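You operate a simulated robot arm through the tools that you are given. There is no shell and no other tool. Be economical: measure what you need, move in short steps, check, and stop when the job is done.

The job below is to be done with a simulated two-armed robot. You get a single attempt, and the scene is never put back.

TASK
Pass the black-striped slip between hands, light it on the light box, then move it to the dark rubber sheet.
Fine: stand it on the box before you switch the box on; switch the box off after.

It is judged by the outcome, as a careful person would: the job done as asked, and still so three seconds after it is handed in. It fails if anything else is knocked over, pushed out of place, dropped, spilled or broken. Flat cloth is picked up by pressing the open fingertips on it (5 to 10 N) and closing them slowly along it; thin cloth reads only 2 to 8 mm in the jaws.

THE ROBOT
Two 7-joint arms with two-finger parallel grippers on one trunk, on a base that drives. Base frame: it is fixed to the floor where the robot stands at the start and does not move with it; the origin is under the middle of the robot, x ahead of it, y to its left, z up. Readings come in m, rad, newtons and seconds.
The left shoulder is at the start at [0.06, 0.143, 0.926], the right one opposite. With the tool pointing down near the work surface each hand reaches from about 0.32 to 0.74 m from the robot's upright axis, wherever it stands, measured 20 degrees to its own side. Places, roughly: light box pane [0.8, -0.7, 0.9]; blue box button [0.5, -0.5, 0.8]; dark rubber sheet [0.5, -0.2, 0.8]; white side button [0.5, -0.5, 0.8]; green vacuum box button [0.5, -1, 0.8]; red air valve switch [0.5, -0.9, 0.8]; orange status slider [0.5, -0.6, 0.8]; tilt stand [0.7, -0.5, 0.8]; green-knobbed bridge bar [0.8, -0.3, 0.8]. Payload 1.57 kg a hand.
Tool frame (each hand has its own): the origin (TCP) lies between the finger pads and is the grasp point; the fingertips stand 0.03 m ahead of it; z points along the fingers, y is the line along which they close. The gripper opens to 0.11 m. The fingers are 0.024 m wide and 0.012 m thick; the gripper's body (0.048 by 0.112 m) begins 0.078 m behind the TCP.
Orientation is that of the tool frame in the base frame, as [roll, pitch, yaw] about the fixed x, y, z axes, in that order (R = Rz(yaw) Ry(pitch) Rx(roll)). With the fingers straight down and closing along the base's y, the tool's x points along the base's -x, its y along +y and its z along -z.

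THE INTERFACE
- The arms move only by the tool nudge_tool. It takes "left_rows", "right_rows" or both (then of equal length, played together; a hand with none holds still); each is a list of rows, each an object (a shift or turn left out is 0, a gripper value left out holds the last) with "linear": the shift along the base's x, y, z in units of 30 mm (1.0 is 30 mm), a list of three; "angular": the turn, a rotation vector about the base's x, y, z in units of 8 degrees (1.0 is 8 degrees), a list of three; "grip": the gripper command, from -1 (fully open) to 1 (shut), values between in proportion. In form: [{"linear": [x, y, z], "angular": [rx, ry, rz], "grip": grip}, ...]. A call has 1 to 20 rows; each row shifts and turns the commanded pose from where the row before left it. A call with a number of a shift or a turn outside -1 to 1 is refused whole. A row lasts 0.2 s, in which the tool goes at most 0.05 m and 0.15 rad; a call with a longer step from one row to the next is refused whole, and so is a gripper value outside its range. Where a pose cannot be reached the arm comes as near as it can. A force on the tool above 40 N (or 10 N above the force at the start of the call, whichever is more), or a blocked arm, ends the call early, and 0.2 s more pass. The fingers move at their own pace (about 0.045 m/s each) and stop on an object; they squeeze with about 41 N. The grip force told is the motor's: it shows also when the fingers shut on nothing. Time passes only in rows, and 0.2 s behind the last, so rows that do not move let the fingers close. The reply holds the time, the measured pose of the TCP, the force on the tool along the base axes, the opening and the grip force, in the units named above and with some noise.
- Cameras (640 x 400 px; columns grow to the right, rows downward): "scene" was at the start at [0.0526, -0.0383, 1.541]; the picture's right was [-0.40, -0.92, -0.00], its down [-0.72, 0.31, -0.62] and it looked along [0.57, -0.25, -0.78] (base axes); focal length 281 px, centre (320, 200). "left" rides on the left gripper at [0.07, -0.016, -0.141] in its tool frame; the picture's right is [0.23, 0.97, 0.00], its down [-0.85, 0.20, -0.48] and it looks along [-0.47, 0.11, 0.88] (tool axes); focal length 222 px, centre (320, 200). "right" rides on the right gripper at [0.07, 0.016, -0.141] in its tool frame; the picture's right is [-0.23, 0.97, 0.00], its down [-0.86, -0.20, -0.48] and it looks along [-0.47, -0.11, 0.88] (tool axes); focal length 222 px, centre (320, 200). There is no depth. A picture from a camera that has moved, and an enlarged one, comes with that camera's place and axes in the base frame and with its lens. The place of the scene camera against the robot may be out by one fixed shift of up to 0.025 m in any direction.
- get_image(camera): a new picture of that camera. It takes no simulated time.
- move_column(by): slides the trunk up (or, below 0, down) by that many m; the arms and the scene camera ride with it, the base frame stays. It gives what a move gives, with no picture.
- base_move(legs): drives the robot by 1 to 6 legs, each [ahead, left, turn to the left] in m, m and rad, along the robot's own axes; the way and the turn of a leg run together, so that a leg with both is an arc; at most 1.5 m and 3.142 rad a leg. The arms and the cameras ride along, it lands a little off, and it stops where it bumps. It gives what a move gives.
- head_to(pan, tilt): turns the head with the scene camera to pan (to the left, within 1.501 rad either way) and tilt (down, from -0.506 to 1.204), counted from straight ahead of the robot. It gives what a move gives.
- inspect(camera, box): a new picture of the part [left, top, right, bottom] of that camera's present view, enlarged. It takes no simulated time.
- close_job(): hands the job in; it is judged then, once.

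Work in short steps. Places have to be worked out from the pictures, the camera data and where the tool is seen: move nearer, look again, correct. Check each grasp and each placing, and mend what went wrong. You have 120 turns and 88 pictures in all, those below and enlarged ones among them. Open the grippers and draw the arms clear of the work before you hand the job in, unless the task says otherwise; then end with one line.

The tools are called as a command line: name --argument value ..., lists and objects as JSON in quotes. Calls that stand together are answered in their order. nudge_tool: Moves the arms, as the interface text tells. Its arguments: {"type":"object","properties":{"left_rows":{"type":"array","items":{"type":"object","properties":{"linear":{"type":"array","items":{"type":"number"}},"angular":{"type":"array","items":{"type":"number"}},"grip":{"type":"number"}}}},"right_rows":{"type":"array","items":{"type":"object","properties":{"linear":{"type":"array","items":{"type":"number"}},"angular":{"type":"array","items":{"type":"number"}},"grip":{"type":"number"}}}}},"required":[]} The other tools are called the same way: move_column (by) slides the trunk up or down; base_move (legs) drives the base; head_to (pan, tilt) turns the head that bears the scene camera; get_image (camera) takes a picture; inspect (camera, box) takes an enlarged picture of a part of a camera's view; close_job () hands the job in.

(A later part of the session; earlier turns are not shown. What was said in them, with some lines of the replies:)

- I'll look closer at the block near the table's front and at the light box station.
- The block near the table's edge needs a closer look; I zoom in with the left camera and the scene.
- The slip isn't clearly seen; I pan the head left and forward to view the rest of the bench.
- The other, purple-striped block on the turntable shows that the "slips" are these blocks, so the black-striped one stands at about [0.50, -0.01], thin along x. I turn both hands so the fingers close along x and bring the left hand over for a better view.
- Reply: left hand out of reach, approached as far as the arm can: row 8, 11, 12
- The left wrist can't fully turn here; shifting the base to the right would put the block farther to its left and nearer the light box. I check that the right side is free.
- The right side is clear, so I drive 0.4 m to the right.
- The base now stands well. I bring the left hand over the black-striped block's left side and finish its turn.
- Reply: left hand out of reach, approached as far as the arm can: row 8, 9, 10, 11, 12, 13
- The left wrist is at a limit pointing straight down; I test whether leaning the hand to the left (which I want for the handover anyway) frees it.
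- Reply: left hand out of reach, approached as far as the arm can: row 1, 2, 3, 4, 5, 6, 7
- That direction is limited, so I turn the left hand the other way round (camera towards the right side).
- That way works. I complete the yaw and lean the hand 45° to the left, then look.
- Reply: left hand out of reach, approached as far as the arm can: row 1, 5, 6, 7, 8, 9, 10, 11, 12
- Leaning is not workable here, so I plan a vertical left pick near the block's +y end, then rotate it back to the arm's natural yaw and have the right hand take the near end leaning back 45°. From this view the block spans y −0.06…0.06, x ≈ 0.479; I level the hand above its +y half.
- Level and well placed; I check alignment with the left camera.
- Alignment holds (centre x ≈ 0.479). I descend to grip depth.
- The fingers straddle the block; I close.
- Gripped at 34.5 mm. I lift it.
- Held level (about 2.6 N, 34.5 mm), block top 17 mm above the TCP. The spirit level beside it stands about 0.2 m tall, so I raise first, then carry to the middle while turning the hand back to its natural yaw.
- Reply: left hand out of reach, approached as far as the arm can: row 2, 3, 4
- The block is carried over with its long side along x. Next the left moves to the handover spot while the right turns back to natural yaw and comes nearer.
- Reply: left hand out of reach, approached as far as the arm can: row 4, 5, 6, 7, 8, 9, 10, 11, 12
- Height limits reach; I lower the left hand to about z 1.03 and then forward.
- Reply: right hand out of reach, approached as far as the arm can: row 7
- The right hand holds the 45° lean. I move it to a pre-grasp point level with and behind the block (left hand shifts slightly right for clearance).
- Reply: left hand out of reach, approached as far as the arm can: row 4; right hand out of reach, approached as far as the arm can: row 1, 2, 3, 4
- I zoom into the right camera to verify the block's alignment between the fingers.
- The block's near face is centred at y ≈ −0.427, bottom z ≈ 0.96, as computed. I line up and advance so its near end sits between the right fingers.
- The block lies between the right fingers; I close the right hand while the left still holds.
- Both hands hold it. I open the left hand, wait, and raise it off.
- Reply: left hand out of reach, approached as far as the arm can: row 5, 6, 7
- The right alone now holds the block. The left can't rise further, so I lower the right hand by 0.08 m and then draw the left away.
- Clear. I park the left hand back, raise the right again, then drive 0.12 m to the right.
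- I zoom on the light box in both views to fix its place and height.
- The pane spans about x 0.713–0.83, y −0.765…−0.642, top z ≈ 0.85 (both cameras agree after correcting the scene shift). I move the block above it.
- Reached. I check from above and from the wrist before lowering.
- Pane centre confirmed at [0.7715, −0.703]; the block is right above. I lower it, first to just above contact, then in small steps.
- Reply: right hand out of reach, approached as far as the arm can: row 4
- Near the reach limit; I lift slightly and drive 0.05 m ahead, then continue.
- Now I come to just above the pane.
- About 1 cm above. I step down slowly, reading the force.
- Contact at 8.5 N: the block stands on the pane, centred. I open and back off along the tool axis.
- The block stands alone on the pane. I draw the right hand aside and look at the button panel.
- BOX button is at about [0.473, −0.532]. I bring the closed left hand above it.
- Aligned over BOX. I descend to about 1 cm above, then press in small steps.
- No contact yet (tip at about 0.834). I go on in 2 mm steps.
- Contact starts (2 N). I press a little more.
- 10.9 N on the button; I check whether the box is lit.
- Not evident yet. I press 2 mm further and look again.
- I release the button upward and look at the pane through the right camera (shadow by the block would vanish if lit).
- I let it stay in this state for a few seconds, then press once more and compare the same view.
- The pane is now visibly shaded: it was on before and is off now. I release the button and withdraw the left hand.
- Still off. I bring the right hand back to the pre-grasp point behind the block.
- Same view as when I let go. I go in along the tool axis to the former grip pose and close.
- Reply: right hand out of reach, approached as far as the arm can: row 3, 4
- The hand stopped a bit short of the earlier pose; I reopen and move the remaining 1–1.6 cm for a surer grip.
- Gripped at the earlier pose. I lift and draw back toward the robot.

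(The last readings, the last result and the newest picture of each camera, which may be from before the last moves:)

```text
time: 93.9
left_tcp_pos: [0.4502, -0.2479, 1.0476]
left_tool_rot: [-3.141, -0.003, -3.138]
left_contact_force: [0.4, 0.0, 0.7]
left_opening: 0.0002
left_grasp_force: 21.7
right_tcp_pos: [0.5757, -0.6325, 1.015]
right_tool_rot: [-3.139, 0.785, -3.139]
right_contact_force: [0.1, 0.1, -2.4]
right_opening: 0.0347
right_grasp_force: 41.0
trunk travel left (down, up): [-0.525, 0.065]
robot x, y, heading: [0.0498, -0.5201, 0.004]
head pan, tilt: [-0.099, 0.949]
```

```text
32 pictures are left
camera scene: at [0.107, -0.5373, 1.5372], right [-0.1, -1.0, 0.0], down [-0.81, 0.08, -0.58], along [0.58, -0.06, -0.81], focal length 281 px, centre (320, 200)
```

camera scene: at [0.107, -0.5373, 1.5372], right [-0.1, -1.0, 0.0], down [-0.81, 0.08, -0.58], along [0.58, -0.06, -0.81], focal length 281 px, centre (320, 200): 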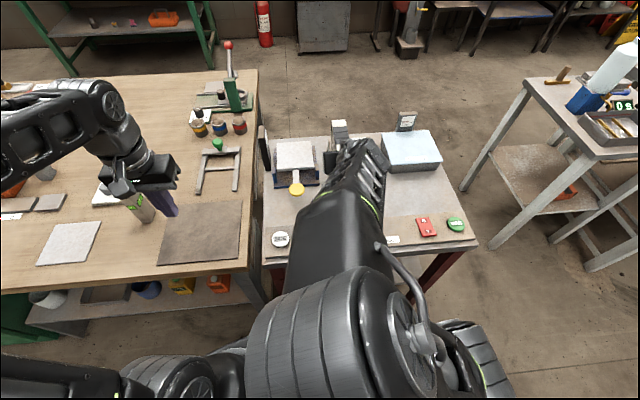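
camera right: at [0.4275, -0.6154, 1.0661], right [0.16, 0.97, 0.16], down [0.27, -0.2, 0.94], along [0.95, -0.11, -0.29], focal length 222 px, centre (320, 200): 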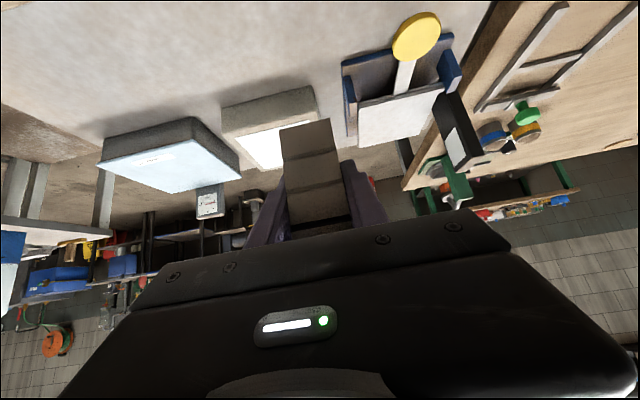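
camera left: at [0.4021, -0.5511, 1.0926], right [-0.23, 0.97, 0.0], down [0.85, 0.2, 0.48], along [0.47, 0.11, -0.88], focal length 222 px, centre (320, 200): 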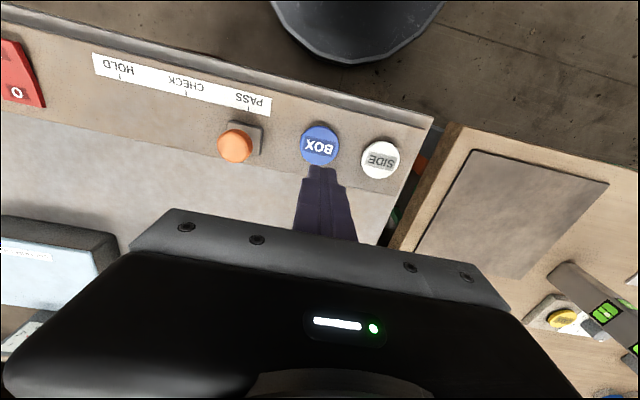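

Held firmly. I drive 0.05 m back and 0.37 m left to place the right hand over the rubber sheet.

base_move --legs '[[-0.05, 0, 0], [0, 0.37, 0]]'

head_to --pan -0.3 --tilt 1.0

get_image --camera "scene"

get_image --camera "right"

```text
time: 96.8
left_tcp_pos: [0.3994, 0.1322, 1.0475]
left_tool_rot: [-3.14, 0.0, -3.137]
left_contact_force: [0.2, 0.4, 0.1]
left_opening: 0.0
left_grasp_force: 21.9
right_tcp_pos: [0.526, -0.2528, 1.0149]
right_tool_rot: [-3.137, 0.783, -3.137]
right_contact_force: [0.4, 0.4, -3.0]
right_opening: 0.0349
right_grasp_force: 40.9
trunk travel left (down, up): [-0.525, 0.065]
robot x, y, heading: [-0.0004, -0.1433, 0.006]
head pan, tilt: [-0.099, 0.949]
```

```text
time: 97.5
left_tcp_pos: [0.3991, 0.1307, 1.048]
left_tool_rot: [3.141, 0.0, -3.139]
left_contact_force: [-0.1, 0.5, -0.9]
left_opening: 0.0
left_grasp_force: 20.9
right_tcp_pos: [0.5247, -0.2541, 1.0135]
right_tool_rot: [-3.14, 0.784, -3.138]
right_contact_force: [-0.3, 0.0, -2.6]
right_opening: 0.0348
right_grasp_force: 41.0
trunk travel left (down, up): [-0.525, 0.065]
robot x, y, heading: [0.0005, -0.1436, 0.002]
head pan, tilt: [-0.3, 1.0]
```

```text
31 pictures are left
camera scene: at [0.0498, -0.1724, 1.5337], right [-0.29, -0.96, 0.0], down [-0.8, 0.25, -0.54], along [0.52, -0.16, -0.84], focal length 281 px, centre (320, 200)
```

scene: 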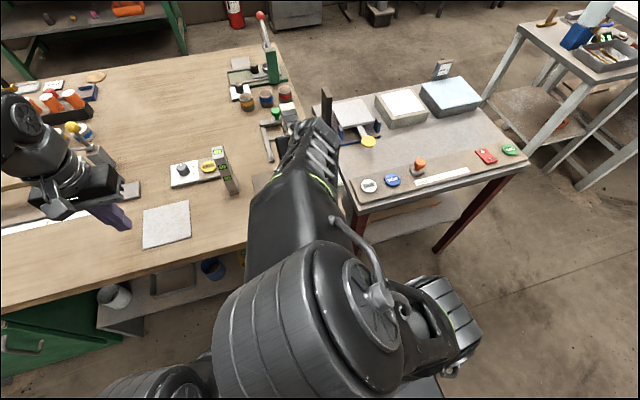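

```text
30 pictures are left
camera right: at [0.3765, -0.2371, 1.0663], right [0.16, 0.97, 0.16], down [0.27, -0.2, 0.94], along [0.95, -0.11, -0.29], focal length 222 px, centre (320, 200)
```

right: 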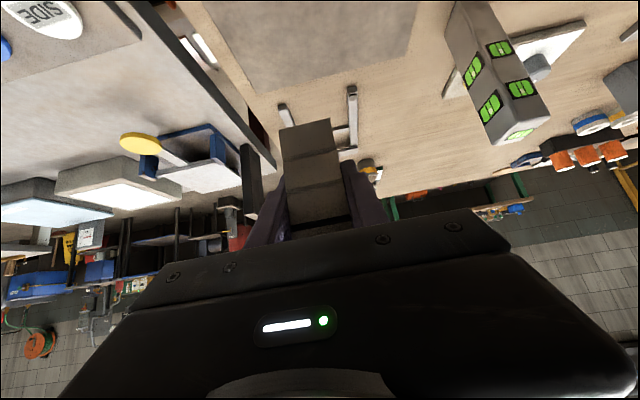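

The sheet spans x 0.44–0.64, y −0.345…−0.106, centre [0.54, −0.226]. I go to just above its centre.

nudge_tool --right_rows '[{"linear": [-0.35, 0.46, 0]}, {"linear": [-0.35, 0.46, -0.3]}, {"linear": [0, 0, -0.8]}, {"linear": [0, 0, -0.8]}, {"linear": [0, 0, -0.8]}, {"linear": [0, 0, -0.8]}, {"linear": [0, 0, -0.8]}, {"linear": [0, 0, -0.6]}, {"linear": [0, 0, -0.3]}, {}, {}]'

inspect --camera "right" --box '[180, 40, 460, 240]'

```text
time: 99.9
left_tcp_pos: [0.3998, 0.1304, 1.048]
left_tool_rot: [3.142, -0.001, -3.139]
left_contact_force: [-0.7, -0.4, -1.4]
left_opening: 0.0
left_grasp_force: 20.9
right_tcp_pos: [0.5035, -0.2271, 0.8586]
right_tool_rot: [-3.14, 0.783, -3.139]
right_contact_force: [-0.5, 0.6, -2.5]
right_opening: 0.0348
right_grasp_force: 41.0
trunk travel left (down, up): [-0.525, 0.065]
robot x, y, heading: [-0.0015, -0.1455, 0.003]
head pan, tilt: [-0.3, 1.0]
```

```text
2.00 times, centred on (320, 140) of right
camera zoom: at [0.3554, -0.2098, 0.9104], right [0.16, 0.97, 0.16], down [0.27, -0.2, 0.94], along [0.95, -0.11, -0.29], focal length 444 px, centre (320, 320)
```

zoom: 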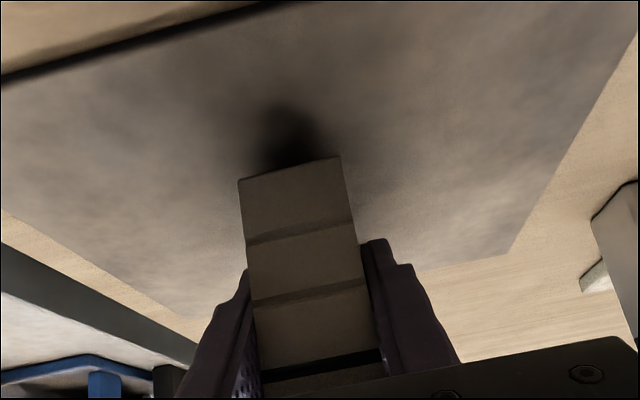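

Centred over the sheet, roughly 1 cm above. I step down gently.

nudge_tool --right_rows '[{"linear": [0, 0, -0.08]}, {"linear": [0, 0, -0.08]}, {"linear": [0, 0, -0.08]}, {"linear": [0, 0, -0.08]}, {}]'

```text
time: 101.1
left_tcp_pos: [0.4011, 0.131, 1.0486]
left_tool_rot: [-3.14, 0.0, -3.139]
left_contact_force: [0.9, 0.0, 1.7]
left_opening: 0.0
left_grasp_force: 21.1
right_tcp_pos: [0.5038, -0.2271, 0.8488]
right_tool_rot: [-3.138, 0.783, -3.138]
right_contact_force: [0.4, 0.0, -3.4]
right_opening: 0.0348
right_grasp_force: 41.7
trunk travel left (down, up): [-0.525, 0.065]
robot x, y, heading: [-0.0016, -0.1445, 0.001]
head pan, tilt: [-0.3, 1.0]
```

nudge_tool --right_rows '[{"linear": [0, 0, -0.06]}, {"linear": [0, 0, -0.06]}, {}]'

```text
time: 101.9
left_tcp_pos: [0.3977, 0.131, 1.0498]
left_tool_rot: [3.141, 0.001, -3.138]
left_contact_force: [0.5, 0.4, 0.2]
left_opening: 0.0
left_grasp_force: 21.1
right_tcp_pos: [0.5041, -0.2274, 0.8483]
right_tool_rot: [3.14, 0.789, 3.141]
right_contact_force: [-0.2, -4.4, 28.4]
right_opening: 0.0349
right_grasp_force: 41.0
trunk travel left (down, up): [-0.525, 0.065]
robot x, y, heading: [0.0002, -0.1414, 0.002]
head pan, tilt: [-0.3, 1.0]
```

Contact is firm (28 N); I ease up 2.5 mm and read before opening.

nudge_tool --right_rows '[{"linear": [0, 0, 0.08]}, {}]'

inspect --camera "right" --box '[180, 40, 460, 240]'

```text
time: 102.5
left_tcp_pos: [0.3979, 0.1323, 1.0489]
left_tool_rot: [3.139, -0.002, -3.138]
left_contact_force: [0.4, 0.3, 0.0]
left_opening: 0.0
left_grasp_force: 21.3
right_tcp_pos: [0.5044, -0.2277, 0.8478]
right_tool_rot: [3.141, 0.785, -3.141]
right_contact_force: [4.1, -3.3, 10.5]
right_opening: 0.0348
right_grasp_force: 41.0
trunk travel left (down, up): [-0.525, 0.065]
robot x, y, heading: [-0.0021, -0.144, 0.002]
head pan, tilt: [-0.3, 1.0]
```

```text
2.00 times, centred on (320, 140) of right
camera zoom: at [0.3554, -0.2093, 0.8998], right [0.16, 0.97, 0.16], down [0.27, -0.2, 0.94], along [0.95, -0.11, -0.29], focal length 444 px, centre (320, 320)
```

zoom: 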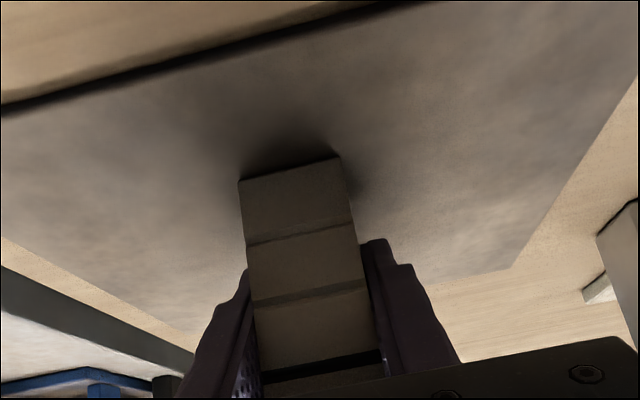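

Lightly resting on the sheet. I open and back off along the tool axis.

nudge_tool --right_rows '[{"grip": -0.3}, {}, {}, {}, {"linear": [-0.5, 0, 0.5]}, {"linear": [-0.6, 0, 0.6]}, {"linear": [-0.6, 0, 0.6]}, {"linear": [-0.5, 0, 0.6]}, {"linear": [-0.4, 0, 0.6]}, {"linear": [-0.3, -0.5, 0.8]}, {"linear": [0, -0.8, 0.8]}, {"linear": [0, -0.8, 0.4]}, {"linear": [0, -0.8, 0]}, {"linear": [0, -0.8, 0]}, {"linear": [0, -0.8, 0], "grip": -1}, {}, {}, {}]'

get_image --camera "scene"

get_image --camera "right"

```text
time: 106.3
left_tcp_pos: [0.3981, 0.131, 1.0492]
left_tool_rot: [-3.141, 0.0, -3.137]
left_contact_force: [-0.1, 0.0, 0.0]
left_opening: 0.0
left_grasp_force: 21.3
right_tcp_pos: [0.4668, -0.3411, 1.0069]
right_tool_rot: [-3.139, 0.782, -3.14]
right_contact_force: [0.8, 0.0, 0.0]
right_opening: 0.1101
right_grasp_force: 0.1
right hand out of reach, approached as far as the arm can: row 7, 8, 9, 10, 11, 12, 13, 14
trunk travel left (down, up): [-0.525, 0.065]
robot x, y, heading: [-0.0003, -0.1411, 0.002]
head pan, tilt: [-0.3, 1.0]
```

```text
27 pictures are left
camera scene: at [0.0496, -0.1724, 1.5337], right [-0.29, -0.96, 0.0], down [-0.8, 0.25, -0.54], along [0.52, -0.16, -0.84], focal length 281 px, centre (320, 200)
```

scene: 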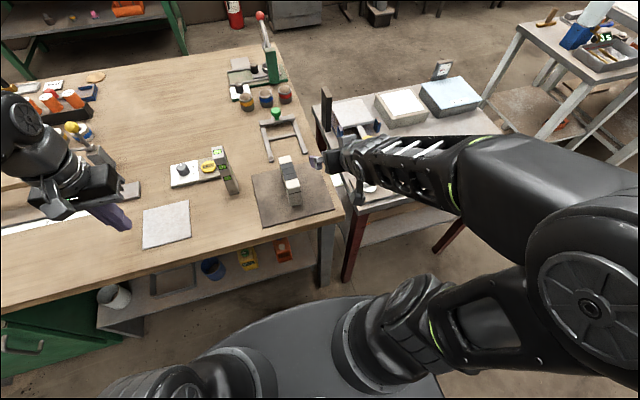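

```text
26 pictures are left
camera right: at [0.3163, -0.3241, 1.0593], right [0.16, 0.97, 0.16], down [0.27, -0.2, 0.94], along [0.95, -0.11, -0.29], focal length 222 px, centre (320, 200)
```

right: 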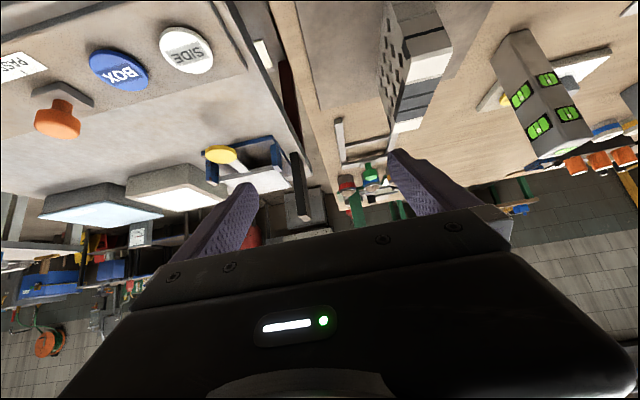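

The block stands on the sheet, box off. I draw the right hand farther away and open the left.

nudge_tool --right_rows '[{"linear": [0, -0.9, 0]}, {"linear": [0, -0.9, 0.2]}, {"linear": [0, -0.9, 0.2]}, {"linear": [0, -0.9, 0.2]}, {"linear": [0, -0.9, 0.2]}, {"linear": [0, -0.9, 0]}, {}, {}]' --left_rows '[{"grip": -1}, {}, {}, {}, {}, {}, {}, {}]'

inspect --camera "scene" --box '[140, 80, 480, 290]'

```text
time: 108.1
left_tcp_pos: [0.3999, 0.1319, 1.0487]
left_tool_rot: [3.141, 0.0, -3.138]
left_contact_force: [-0.3, -0.4, 0.4]
left_opening: 0.11
left_grasp_force: 0.0
right_tcp_pos: [0.4614, -0.501, 1.0293]
right_tool_rot: [-3.141, 0.784, -3.137]
right_contact_force: [-0.4, 0.7, -0.4]
right_opening: 0.1098
right_grasp_force: 0.1
trunk travel left (down, up): [-0.525, 0.065]
robot x, y, heading: [0.0002, -0.1411, -0.001]
head pan, tilt: [-0.3, 1.0]
```

```text
1.88 times, centred on (310, 185) of scene
camera zoom: at [0.0496, -0.1727, 1.5337], right [-0.29, -0.96, 0.0], down [-0.8, 0.25, -0.54], along [0.52, -0.16, -0.84], focal length 529 px, centre (339, 228)
```

zoom: 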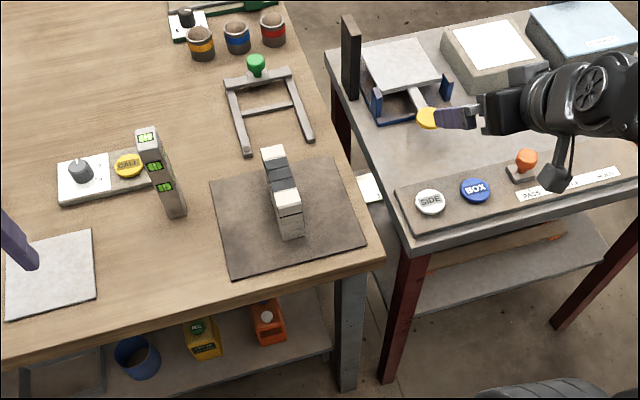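

The black-striped block stands on the rubber sheet, the box is off, and both hands are open and clear, so I hand in.

close_job

```text
The job is handed in.
```

The black-striped slip was passed from the left hand to the right and stood on the light box. The box was then switched on for a few seconds and off again, and the slip now stands on the dark rubber sheet.
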